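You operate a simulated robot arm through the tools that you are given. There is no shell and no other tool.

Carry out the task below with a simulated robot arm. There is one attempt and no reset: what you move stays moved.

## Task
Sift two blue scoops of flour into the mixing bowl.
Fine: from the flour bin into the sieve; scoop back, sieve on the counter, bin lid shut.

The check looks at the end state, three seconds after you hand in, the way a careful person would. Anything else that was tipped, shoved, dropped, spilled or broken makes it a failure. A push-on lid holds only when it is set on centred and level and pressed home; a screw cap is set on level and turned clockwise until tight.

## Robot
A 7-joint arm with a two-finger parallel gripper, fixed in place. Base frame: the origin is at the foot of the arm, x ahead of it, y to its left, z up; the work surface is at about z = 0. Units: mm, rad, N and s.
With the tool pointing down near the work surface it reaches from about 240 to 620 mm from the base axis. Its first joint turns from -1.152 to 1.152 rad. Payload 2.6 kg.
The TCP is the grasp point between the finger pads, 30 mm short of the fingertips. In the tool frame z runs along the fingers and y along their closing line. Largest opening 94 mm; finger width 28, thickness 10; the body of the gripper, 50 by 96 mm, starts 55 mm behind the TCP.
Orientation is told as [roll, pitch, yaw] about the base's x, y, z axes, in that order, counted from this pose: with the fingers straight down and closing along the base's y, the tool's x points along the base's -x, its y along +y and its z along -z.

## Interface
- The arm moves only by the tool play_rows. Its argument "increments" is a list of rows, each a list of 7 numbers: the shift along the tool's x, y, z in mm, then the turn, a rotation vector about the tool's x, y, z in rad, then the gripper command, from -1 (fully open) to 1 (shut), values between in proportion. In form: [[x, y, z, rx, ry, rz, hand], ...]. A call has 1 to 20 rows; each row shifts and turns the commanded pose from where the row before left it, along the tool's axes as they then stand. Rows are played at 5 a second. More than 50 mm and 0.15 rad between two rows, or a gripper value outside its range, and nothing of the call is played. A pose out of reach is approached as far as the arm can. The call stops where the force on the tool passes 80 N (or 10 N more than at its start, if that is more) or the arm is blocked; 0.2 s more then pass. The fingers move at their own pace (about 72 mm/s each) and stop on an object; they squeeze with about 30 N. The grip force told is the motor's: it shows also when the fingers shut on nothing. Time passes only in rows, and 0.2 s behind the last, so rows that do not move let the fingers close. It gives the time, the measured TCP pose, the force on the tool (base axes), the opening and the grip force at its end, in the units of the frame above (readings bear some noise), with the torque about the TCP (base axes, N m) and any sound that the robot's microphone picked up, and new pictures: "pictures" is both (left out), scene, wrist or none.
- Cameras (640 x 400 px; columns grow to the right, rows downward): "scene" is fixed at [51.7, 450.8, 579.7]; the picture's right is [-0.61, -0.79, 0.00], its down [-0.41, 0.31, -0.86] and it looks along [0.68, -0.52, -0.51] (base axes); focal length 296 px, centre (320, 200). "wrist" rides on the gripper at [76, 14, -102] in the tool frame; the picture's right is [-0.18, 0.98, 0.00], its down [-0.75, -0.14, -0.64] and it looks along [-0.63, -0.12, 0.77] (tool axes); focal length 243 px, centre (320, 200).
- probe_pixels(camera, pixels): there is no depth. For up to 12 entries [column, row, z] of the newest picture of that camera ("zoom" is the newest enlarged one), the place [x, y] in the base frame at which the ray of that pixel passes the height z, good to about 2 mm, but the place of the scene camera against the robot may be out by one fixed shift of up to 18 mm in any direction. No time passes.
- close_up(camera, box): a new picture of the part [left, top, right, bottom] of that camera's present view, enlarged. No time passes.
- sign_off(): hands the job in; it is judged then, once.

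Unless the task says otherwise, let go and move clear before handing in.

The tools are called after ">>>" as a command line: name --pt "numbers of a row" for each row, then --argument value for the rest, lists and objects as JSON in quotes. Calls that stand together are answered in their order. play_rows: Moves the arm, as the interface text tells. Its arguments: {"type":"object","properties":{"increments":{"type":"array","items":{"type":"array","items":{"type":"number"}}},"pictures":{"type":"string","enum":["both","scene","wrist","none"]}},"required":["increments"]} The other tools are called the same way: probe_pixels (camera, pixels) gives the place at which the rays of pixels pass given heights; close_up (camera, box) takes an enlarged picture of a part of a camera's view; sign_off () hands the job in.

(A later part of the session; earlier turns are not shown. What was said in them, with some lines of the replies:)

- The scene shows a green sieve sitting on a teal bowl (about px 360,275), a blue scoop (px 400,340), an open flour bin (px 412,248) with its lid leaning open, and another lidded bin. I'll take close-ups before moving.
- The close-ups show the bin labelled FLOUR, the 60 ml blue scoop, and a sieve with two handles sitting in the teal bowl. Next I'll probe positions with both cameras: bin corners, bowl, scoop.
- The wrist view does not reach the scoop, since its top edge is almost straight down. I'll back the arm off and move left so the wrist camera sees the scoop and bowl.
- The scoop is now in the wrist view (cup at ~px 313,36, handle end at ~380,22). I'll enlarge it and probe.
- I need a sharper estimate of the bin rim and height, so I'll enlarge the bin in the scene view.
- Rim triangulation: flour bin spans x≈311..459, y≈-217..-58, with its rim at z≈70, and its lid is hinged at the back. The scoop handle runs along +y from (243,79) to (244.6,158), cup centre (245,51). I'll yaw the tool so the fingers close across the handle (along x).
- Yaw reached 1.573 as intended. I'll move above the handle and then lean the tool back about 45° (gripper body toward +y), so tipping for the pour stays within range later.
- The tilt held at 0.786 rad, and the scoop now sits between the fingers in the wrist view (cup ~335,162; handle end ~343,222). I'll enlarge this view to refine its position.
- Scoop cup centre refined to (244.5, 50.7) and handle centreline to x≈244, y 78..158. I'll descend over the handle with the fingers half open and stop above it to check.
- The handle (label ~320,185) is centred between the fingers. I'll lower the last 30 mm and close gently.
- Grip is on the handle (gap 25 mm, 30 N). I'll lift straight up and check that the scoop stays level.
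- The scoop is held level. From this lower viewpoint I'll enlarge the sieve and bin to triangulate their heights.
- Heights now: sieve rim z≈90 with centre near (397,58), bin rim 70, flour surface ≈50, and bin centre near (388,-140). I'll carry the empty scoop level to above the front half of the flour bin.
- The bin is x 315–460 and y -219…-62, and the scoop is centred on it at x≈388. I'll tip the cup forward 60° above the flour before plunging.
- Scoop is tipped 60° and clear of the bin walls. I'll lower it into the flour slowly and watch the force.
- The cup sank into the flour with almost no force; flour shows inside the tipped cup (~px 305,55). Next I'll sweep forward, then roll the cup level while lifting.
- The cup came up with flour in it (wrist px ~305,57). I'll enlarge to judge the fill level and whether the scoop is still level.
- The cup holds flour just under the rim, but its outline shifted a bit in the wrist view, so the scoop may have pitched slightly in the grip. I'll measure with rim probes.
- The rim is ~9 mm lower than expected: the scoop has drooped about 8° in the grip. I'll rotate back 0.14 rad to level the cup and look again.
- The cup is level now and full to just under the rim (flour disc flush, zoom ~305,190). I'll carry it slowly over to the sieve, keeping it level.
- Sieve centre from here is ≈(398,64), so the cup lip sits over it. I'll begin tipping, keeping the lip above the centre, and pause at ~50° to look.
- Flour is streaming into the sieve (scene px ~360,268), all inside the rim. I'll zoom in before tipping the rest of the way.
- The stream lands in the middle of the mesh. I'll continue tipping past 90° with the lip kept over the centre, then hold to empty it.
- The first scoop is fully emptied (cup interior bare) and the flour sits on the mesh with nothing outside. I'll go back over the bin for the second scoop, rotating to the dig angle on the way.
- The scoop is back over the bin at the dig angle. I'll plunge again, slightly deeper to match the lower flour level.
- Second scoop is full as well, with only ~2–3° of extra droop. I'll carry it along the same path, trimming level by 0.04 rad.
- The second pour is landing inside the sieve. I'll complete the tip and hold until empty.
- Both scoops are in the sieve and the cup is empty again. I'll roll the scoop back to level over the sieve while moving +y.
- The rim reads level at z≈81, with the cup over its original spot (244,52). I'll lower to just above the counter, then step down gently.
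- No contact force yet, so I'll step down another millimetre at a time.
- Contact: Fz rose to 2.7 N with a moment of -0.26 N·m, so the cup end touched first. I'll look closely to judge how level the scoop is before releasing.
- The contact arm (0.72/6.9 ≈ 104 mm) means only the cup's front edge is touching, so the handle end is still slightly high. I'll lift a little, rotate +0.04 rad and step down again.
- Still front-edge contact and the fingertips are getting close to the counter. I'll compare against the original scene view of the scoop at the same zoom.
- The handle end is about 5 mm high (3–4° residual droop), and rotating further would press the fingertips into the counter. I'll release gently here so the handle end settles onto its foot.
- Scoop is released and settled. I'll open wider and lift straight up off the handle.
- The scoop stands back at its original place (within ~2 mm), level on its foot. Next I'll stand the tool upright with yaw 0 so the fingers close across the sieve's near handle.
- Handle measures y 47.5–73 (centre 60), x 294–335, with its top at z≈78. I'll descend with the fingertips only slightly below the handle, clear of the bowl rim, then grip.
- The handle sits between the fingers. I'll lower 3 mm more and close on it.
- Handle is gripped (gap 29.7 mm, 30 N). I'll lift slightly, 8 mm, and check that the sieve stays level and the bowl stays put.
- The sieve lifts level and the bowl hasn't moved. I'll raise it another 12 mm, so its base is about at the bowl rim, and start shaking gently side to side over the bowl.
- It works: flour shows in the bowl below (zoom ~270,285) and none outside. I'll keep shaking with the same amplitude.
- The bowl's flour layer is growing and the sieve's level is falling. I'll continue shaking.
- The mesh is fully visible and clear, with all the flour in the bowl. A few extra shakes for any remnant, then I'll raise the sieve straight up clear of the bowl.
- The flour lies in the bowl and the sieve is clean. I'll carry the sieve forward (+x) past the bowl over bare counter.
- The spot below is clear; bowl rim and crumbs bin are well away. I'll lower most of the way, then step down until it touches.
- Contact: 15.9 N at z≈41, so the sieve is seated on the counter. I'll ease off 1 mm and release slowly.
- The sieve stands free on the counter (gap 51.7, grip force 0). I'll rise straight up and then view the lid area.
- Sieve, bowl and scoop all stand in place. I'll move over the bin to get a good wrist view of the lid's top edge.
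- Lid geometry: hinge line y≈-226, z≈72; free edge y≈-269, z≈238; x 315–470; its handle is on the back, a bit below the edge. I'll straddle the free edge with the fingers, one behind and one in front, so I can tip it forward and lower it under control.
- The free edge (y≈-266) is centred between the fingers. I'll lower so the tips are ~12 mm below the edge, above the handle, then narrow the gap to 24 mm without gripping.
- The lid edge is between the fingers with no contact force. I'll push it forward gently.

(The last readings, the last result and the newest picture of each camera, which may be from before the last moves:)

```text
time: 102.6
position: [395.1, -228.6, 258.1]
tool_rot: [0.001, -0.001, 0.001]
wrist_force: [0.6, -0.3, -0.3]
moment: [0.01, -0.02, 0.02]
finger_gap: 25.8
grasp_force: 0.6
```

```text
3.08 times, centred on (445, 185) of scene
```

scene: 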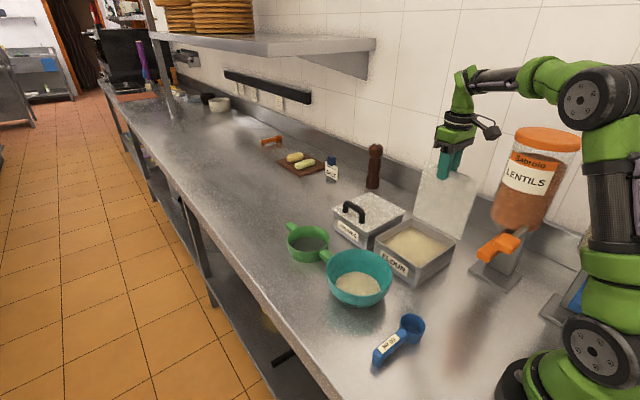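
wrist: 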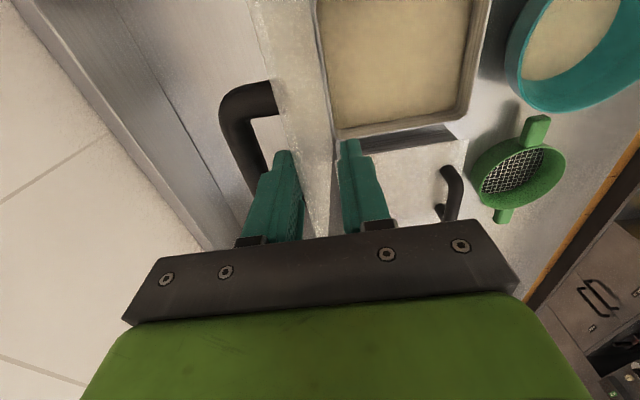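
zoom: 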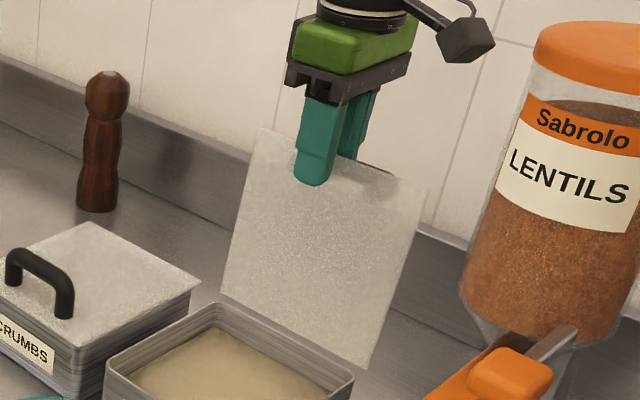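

The lid follows with no resistance. I'll continue past vertical, starting to lean the tool with it.

>>> play_rows --pt "0 10.5 0 0 0 0 0.45" --pt "0 10.5 0 0 0 0 0.45" --pt "0 10.5 2 0.0873 0 0 0.45" --pt "0 10.63 1.08 0.0873 0 0 0.45" --pt "0 0 0 0 0 0 0.45"

>>> close_up --camera "scene" --box '[380, 120, 510, 250]'

```text
time: 103.8
position: [394.9, -186.8, 252.5]
tool_rot: [-0.175, 0.001, 0.0]
wrist_force: [0.2, 0.0, -0.3]
moment: [0.02, -0.02, -0.03]
finger_gap: 25.7
grasp_force: 0.1
```

scene: 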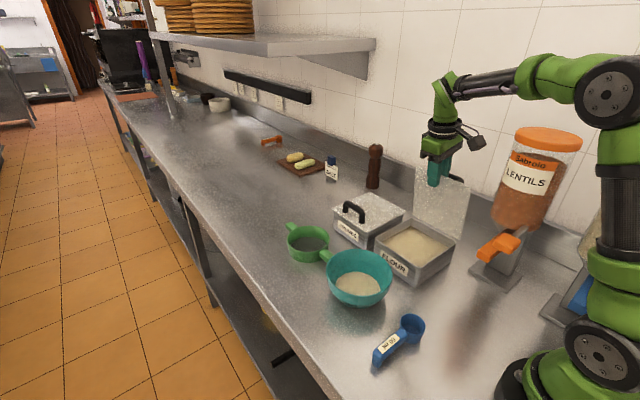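
wrist: 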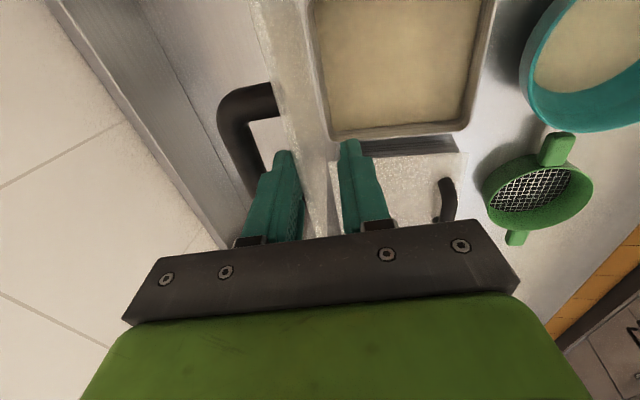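

```text
3.08 times, centred on (445, 185) of scene
```

zoom: 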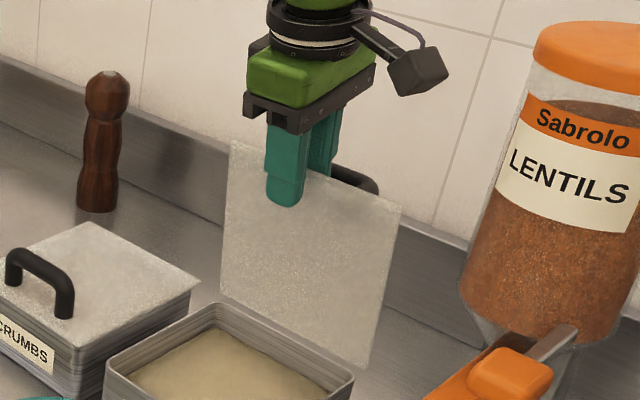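

>>> play_rows --pt "0 11.74 1.79 0.0524 0 0 0.45" --pt "0 11.82 1.17 0.0524 0 0 0.45" --pt "0 11.86 0.55 0.0524 0 0 0.45" --pt "0 11.87 -0.08 0.0524 0 0 0.45" --pt "0 0 0 0 0 0 0.45"

>>> close_up --camera "scene" --box '[370, 130, 500, 260]'

```text
time: 105.0
position: [395.5, -141.4, 240.5]
tool_rot: [-0.387, 0.0, 0.0]
wrist_force: [-0.9, 0.0, 0.5]
moment: [0.02, 0.0, 0.03]
finger_gap: 25.8
grasp_force: 0.0
```

scene: 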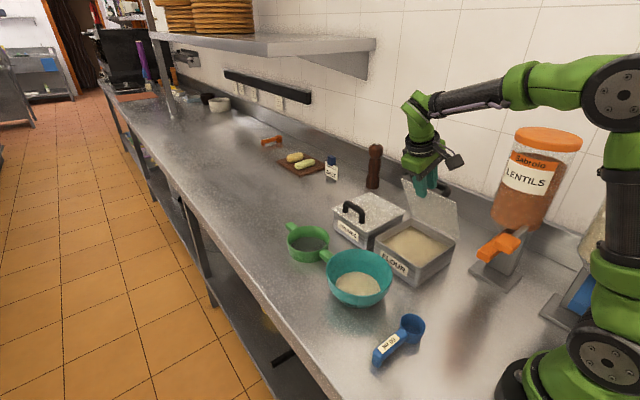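
wrist: 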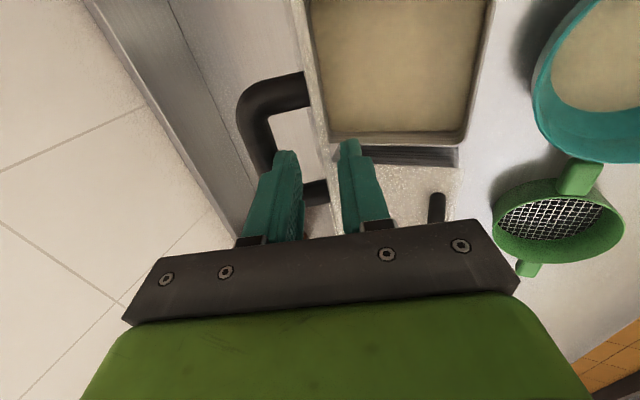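

```text
3.08 times, centred on (435, 195) of scene
```

zoom: 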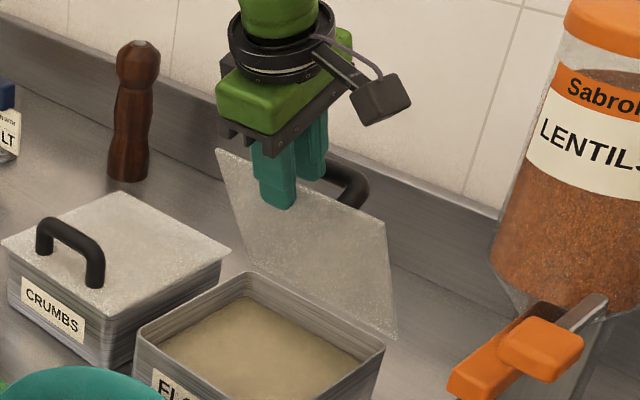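

The lid rests on the front finger at about 60°. I'll keep lowering along the arc in small steps.

>>> play_rows --pt "0 11.76 3.42 0.0515 0 0 0.45" --pt "0 11.92 2.8 0.0515 0 0 0.45" --pt "0 12.05 2.19 0.0515 0 0 0.45" --pt "0 12.15 1.56 0.0515 0 0 0.45" --pt "0 0 0 0 0 0 0.45"

>>> close_up --camera "scene" --box '[370, 150, 480, 290]'

```text
time: 106.2
position: [393.6, -101.5, 207.9]
tool_rot: [-0.592, 0.001, 0.0]
wrist_force: [0.6, 0.5, -0.7]
moment: [0.03, 0.0, 0.04]
finger_gap: 25.3
grasp_force: 0.1
```

scene: 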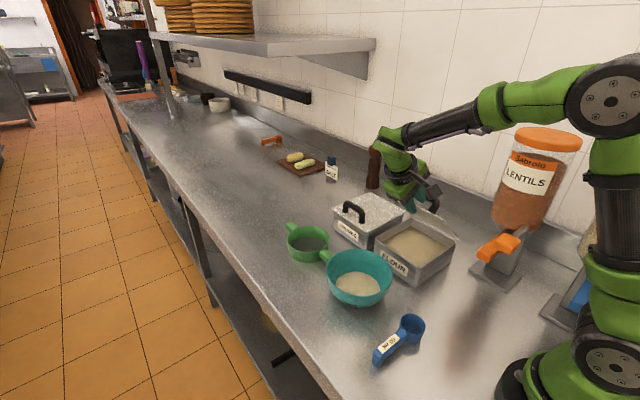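
wrist: 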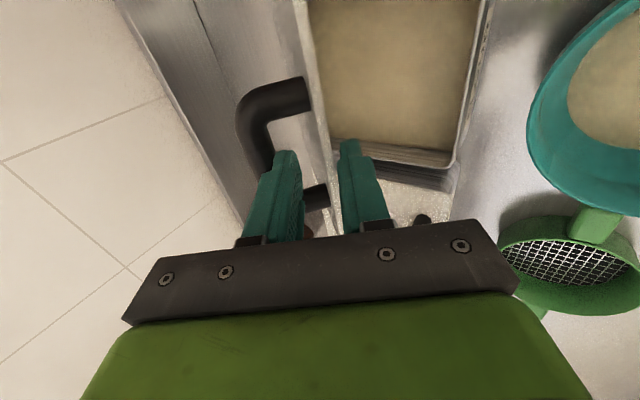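

```text
2.86 times, centred on (425, 220) of scene
```

zoom: 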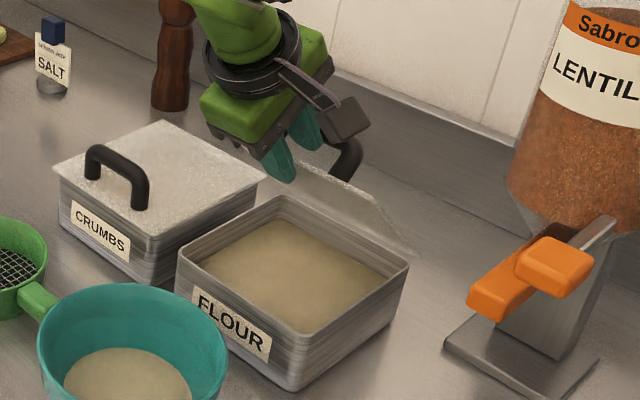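

>>> play_rows --pt "0 11.33 3.21 0.048 0 0 0.45" --pt "0 11.47 2.67 0.048 0 0 0.45" --pt "0 11.59 2.12 0.048 0 0 0.45" --pt "0 11.68 1.55 0.048 0 0 0.45" --pt "0 0 0 0 0 0 0.45"

>>> close_up --camera "scene" --box '[370, 150, 480, 290]'

```text
time: 107.4
position: [394.1, -72.5, 171.1]
tool_rot: [-0.785, 0.0, -0.001]
wrist_force: [-0.8, 1.1, -0.2]
moment: [-0.02, 0.0, 0.06]
finger_gap: 25.4
grasp_force: 0.0
```

scene: 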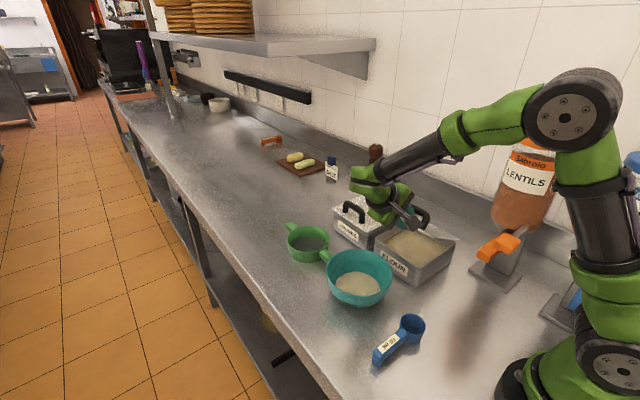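
wrist: 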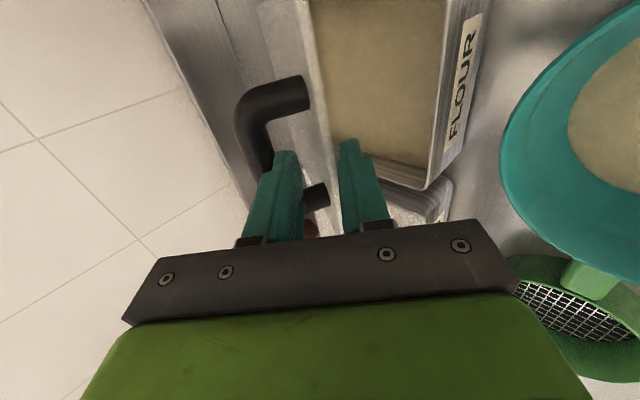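

```text
2.86 times, centred on (425, 220) of scene
```

zoom: 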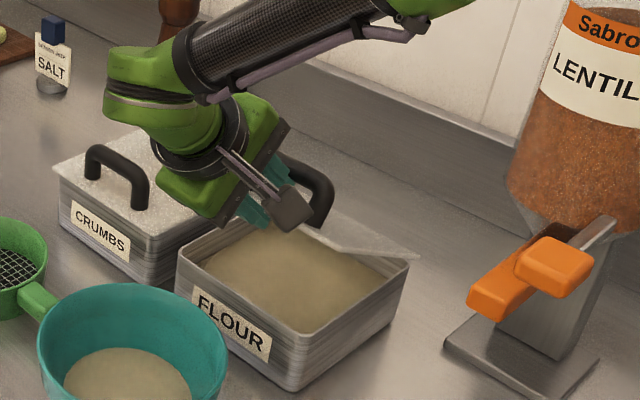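

>>> play_rows --pt "0 10.91 3.37 0.0293 0 0 0.45" --pt "0 11.0 3.05 0.0293 0 0 0.45" --pt "0 11.08 2.73 0.0293 0 0 0.45" --pt "0 0 0 0 0 0 0.45"

>>> close_up --camera "scene" --box '[360, 170, 470, 300]'

```text
time: 108.4
position: [393.6, -56.4, 142.6]
tool_rot: [-0.871, 0.0, -0.001]
wrist_force: [0.1, 0.4, 0.1]
moment: [0.01, -0.01, -0.01]
finger_gap: 25.5
grasp_force: 0.1
```

scene: 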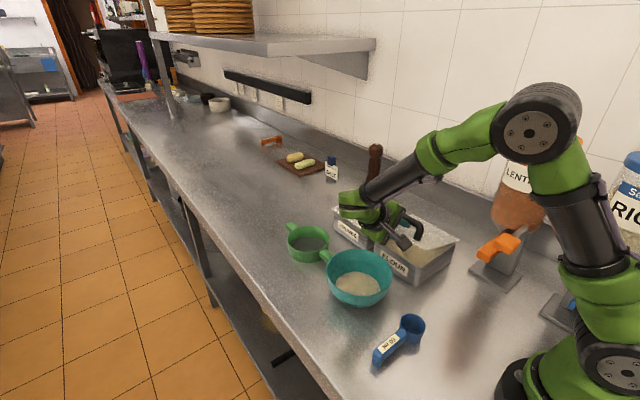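
wrist: 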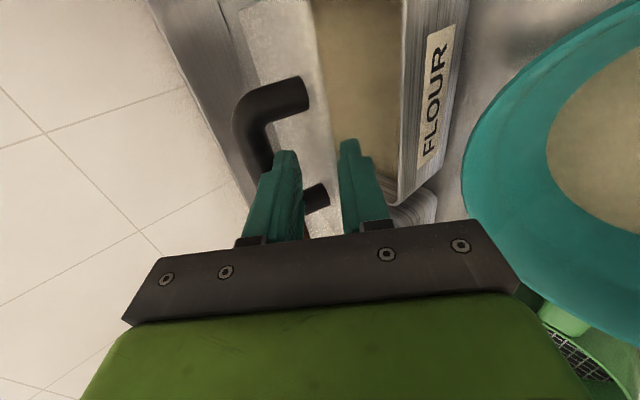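

```text
3.08 times, centred on (415, 235) of scene
```

zoom: 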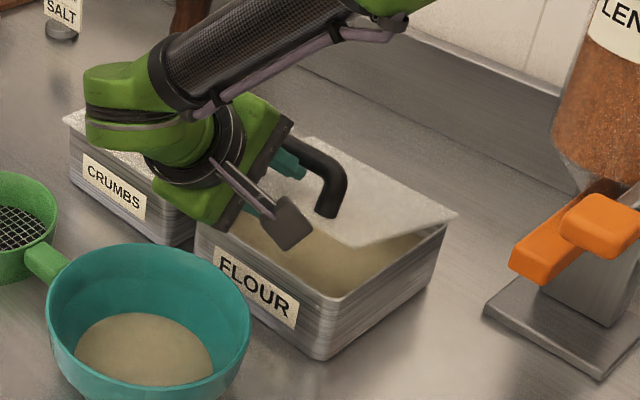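

>>> play_rows --pt "0 8.04 4.0 0 0 0 0.45" --pt "0 8.04 4.0 0 0 0 0.45" --pt "0 6.5 3.2 0 0 0 0.45" --pt "0 0 0 0 0 0 0.45"

>>> close_up --camera "scene" --box '[360, 190, 470, 300]'

>>> close_up --camera "wrist" --box '[220, 60, 460, 240]'

```text
time: 109.4
position: [395.0, -50.0, 117.2]
tool_rot: [-0.872, -0.001, 0.0]
wrist_force: [0.0, 0.6, -0.8]
moment: [0.01, 0.0, 0.01]
finger_gap: 25.8
grasp_force: 0.1
```

scene: 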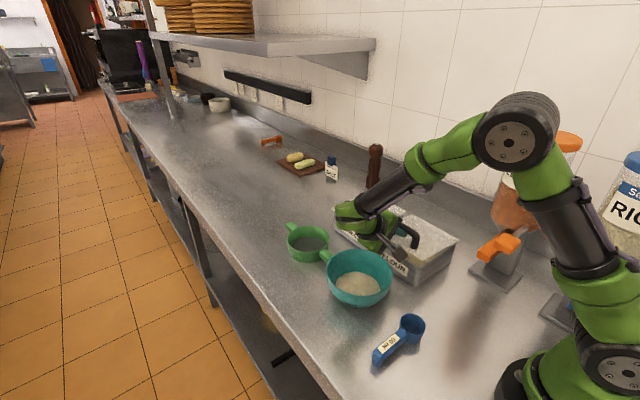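
wrist: 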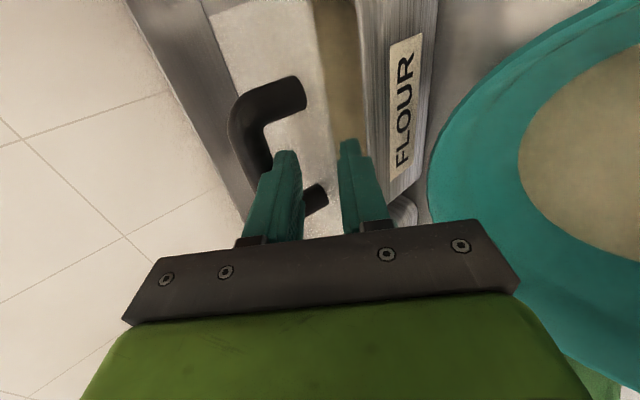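

```text
3.64 times, centred on (415, 245) of scene
```

zoom: 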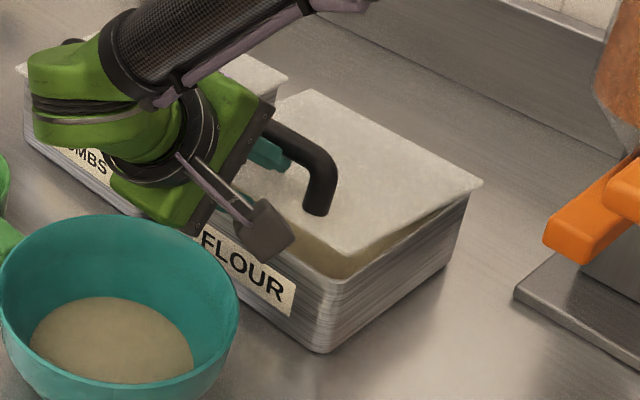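

```text
2.22 times, centred on (340, 150) of wrist
```

zoom: 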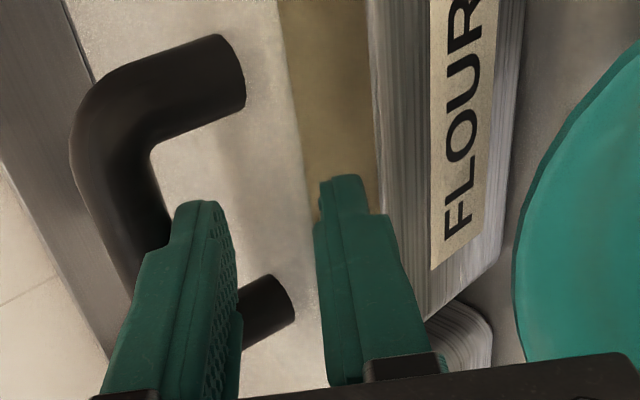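

The lid is at about 10° with its edge on the lower finger. I'll lower a touch more and then slide the fingers out horizontally (+y), letting the lid settle the last ~10 mm.

>>> play_rows --pt "0 3.83 3.2 0 0 0 0.45" --pt "0 5.14 -6.13 0 0 0 0.45" --pt "0 5.14 -6.13 0 0 0 0.45" --pt "0 5.14 -6.13 0 0 0 0.45" --pt "0 5.14 -6.13 0 0 0 0.45" --pt "0 5.14 -6.13 0 0 0 0.45" --pt "0 0 0 0 0 0 0.45"

>>> close_up --camera "scene" --box '[360, 190, 470, 300]'

```text
time: 111.0
position: [394.3, -11.5, 112.1]
tool_rot: [-0.871, 0.0, 0.001]
wrist_force: [-0.8, 0.5, 0.0]
moment: [0.0, 0.02, 0.01]
finger_gap: 26.1
grasp_force: 0.1
```

scene: 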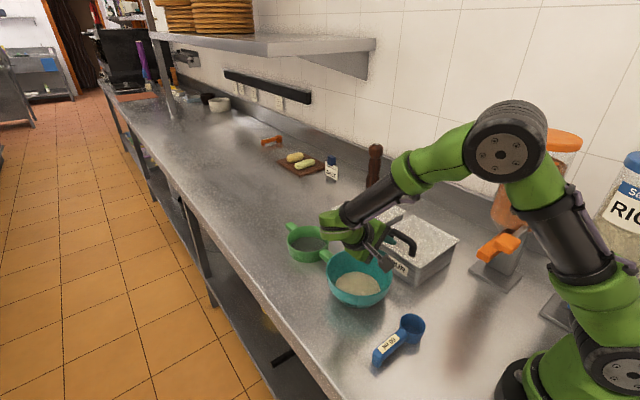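
wrist: 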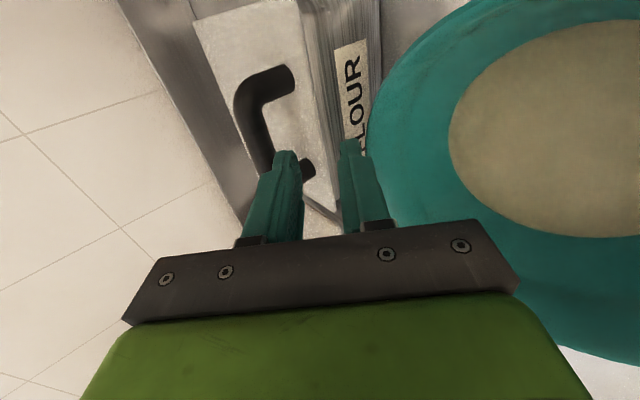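

```text
3.64 times, centred on (415, 245) of scene
```

zoom: 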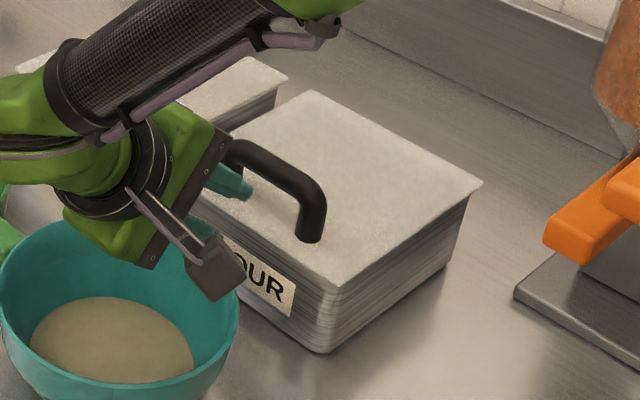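

The lid has dropped flat onto the bin (scene zoom shows it flush). I'll rise clear, bring the tool upright, and check.

>>> play_rows --pt "0 -15.3 -12.9 0 0 0 0.45" --pt "0 -22.9 -19.3 0 0 0 0.45" --pt "0 -26 -22 0 0 0 0.45" --pt "0 -26 -22 0 0 0 0.45" --pt "0 0 0 -0.1452 0 0 0.45" --pt "0 0 0 -0.1452 0 0 0.6" --pt "0 0 0 -0.1452 0 0 0.8" --pt "0 0 0 -0.1452 0 0 1" --pt "0 0 0 -0.1452 0 0 1" --pt "0 0 0 -0.1452 0 0 1" --pt "0 0 0 0 0 0 1"

>>> close_up --camera "scene" --box '[330, 190, 470, 310]'

```text
time: 113.4
position: [393.0, -10.9, 231.8]
tool_rot: [0.002, 0.0, 0.0]
wrist_force: [0.1, 0.0, -0.4]
moment: [0.0, -0.02, -0.03]
finger_gap: 0.0
grasp_force: 29.6
```

scene: 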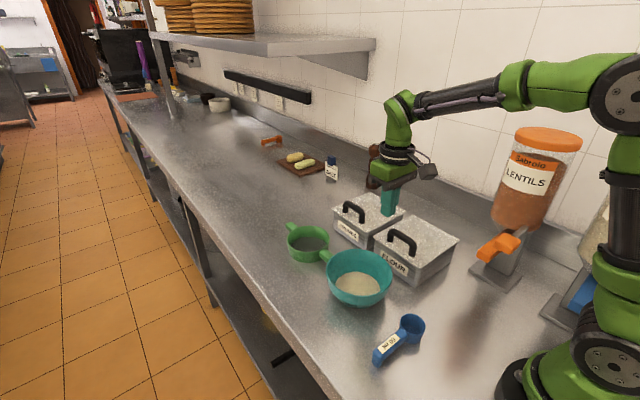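
wrist: 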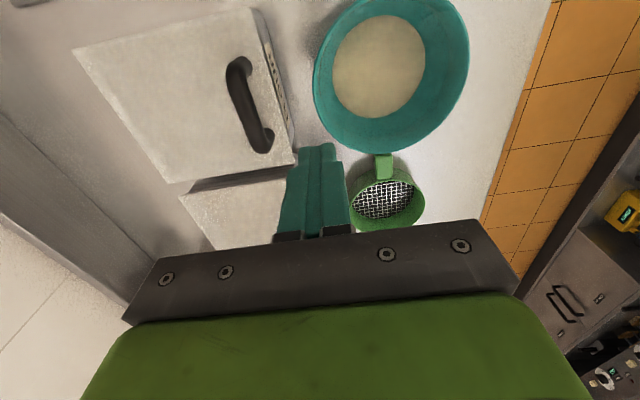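

```text
3.33 times, centred on (400, 250) of scene
```

zoom: 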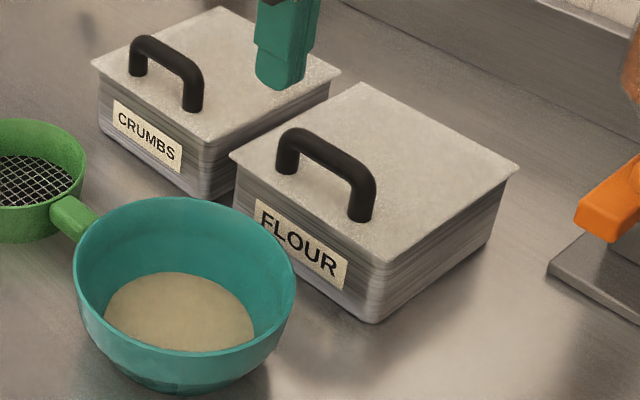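

The flour lid is flush, just like the crumbs bin's. For certainty I'll press it lightly at its centre with closed fingers.

>>> play_rows --pt "0 -43 0 0 0 0 1" --pt "0 -43 0 0 0 0 1" --pt "0 -43 0 0 0 0 1" --pt "0 0 40 0 0 0 1" --pt "0 0 40 0 0 0 1" --pt "0 0 30 0 0 0 1" --pt "0 0 0 0 0 0 1" --pictures "scene"

```text
time: 115.0
position: [394.2, -137.3, 121.5]
tool_rot: [0.001, 0.001, 0.001]
wrist_force: [-0.7, 0.4, -0.3]
moment: [-0.02, 0.03, 0.01]
finger_gap: 0.1
grasp_force: 30.2
```

scene: 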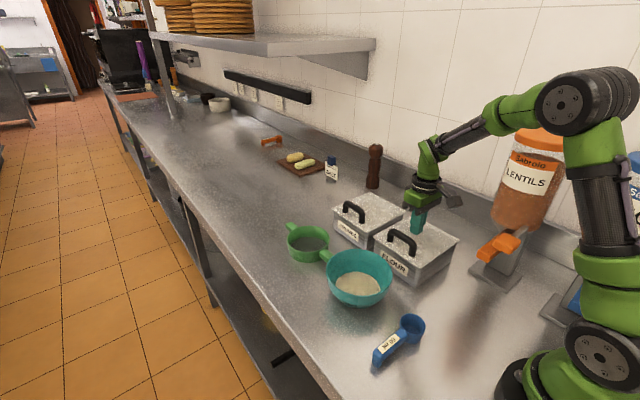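

>>> play_rows --pt "0 0 4 0 0 0 1" --pt "0 0 4 0 0 0 1" --pt "0 0 3 0 0 0 1" --pt "0 0 0 0 0 0 1" --pictures "none"

>>> play_rows --pt "0 0 2 0 0 0 1" --pt "0 0 0 0 0 0 1" --pictures "none"

```text
time: 116.0
position: [394.7, -139.2, 110.5]
tool_rot: [0.002, 0.0, 0.0]
wrist_force: [-0.1, -0.3, 0.1]
moment: [-0.01, -0.03, 0.02]
finger_gap: 0.0
grasp_force: 29.9
```

```text
time: 116.6
position: [394.4, -137.5, 106.9]
tool_rot: [0.0, 0.001, 0.0]
wrist_force: [-0.9, 0.2, -0.1]
moment: [0.01, 0.0, -0.02]
finger_gap: 0.1
grasp_force: 30.5
```

>>> play_rows --pt "0 0 2 0 0 0 1" --pt "0 0 0 0 0 0 1" --pictures "none"

>>> play_rows --pt "0 0 1.5 0 0 0 1" --pt "0 0 0 0 0 0 1" --pictures "none"

```text
time: 117.2
position: [394.5, -139.1, 108.0]
tool_rot: [0.002, -0.002, -0.001]
wrist_force: [-12.7, 4.0, 28.0]
moment: [0.06, 0.58, 0.07]
finger_gap: 0.0
grasp_force: 30.5
```

```text
time: 117.8
position: [394.2, -138.5, 105.7]
tool_rot: [0.001, -0.005, -0.001]
wrist_force: [-20.0, 4.2, 52.1]
moment: [0.05, 1.0, 0.07]
finger_gap: 0.1
grasp_force: 29.6
```

The lid is firm under ~50 N, so it is fully seated. I'll lift away now and inspect everything.

>>> play_rows --pt "0 0 -4 0 0 0 1" --pt "0 0 -20 0 0 0 1" --pt "0 0 -40 0 0 0 1" --pt "0 0 -45 0 0 0 1" --pt "0 0 -45 0 0 0 1" --pt "0 0 -45 0 0 0 1" --pt "15 25 -20 0 0 0 0.5" --pt "15 25 -20 0 0 0 0" --pt "15 25 0 0 0 0 -0.5" --pt "15 25 0 0 0 0 -1" --pt "10 20 0 0 0 0 -1" --pt "0 0 0 0 0 0 -1"

>>> close_up --camera "scene" --box '[270, 190, 470, 380]'

>>> close_up --camera "wrist" --box '[60, 0, 460, 220]'

```text
time: 120.4
position: [324.9, -19.3, 343.3]
tool_rot: [0.001, 0.0, -0.001]
wrist_force: [-0.4, 0.7, 0.3]
moment: [0.0, 0.0, 0.01]
finger_gap: 94.1
grasp_force: 0.1
```

scene: 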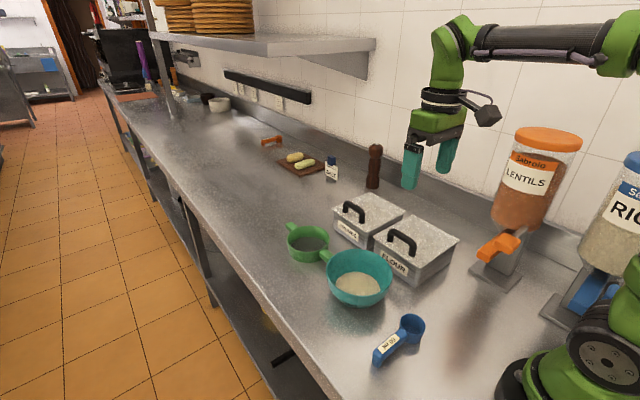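
wrist: 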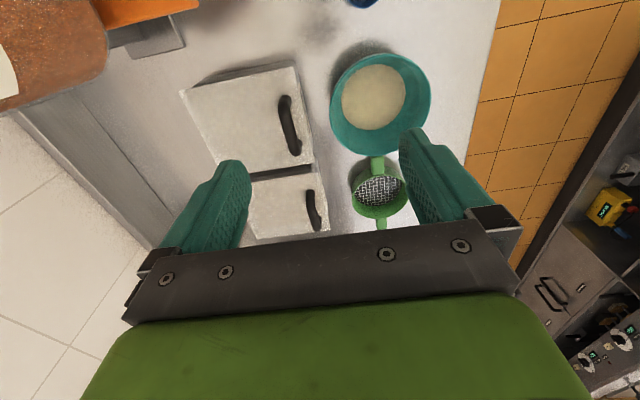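

```text
2.11 times, centred on (370, 285) of scene
```

zoom: 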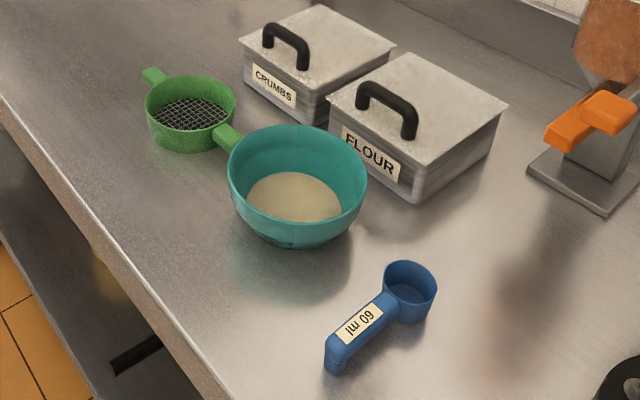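

```text
1.60 times, centred on (260, 110) of wrist
```

zoom: 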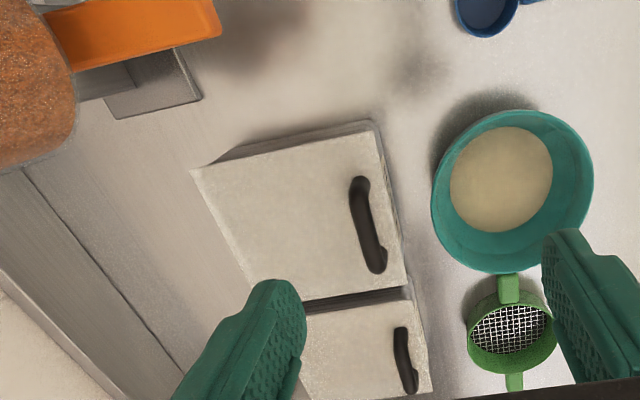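

Everything is in place. The sifted flour is in the bowl (scene zoom ~295,195), and the empty sieve stands on the counter. The scoop is back at its spot, the flour lid is shut, and I see no spills. The arm is clear with an open gripper, so I'm handing in.

>>> sign_off

```text
The job is handed in.
```

I sifted two full blue scoops of flour into the mixing bowl and handed the job in. The result of the check hasn't come back.

- **Flour:** both scoops came from the flour bin and went through the sieve. I shook the sieve over the bowl until the mesh was clear, and saw no flour on the counter.
- **Scoop:** it is back on its original spot, within about 2 mm, and level. It slipped in the gripper by about 10° while digging, so the handle end dropped about 5 mm when I let go.
- **Sieve:** it stands empty on the counter, just past the bowl. I estimate a gap of about 20 mm between its handle and the bowl.
- **Bin lid:** I lowered it shut and pressed it down. It stayed firm, but the press reached about 50 N, harder than I intended. The bin did not visibly move.

The arm is clear of everything, with the gripper open.
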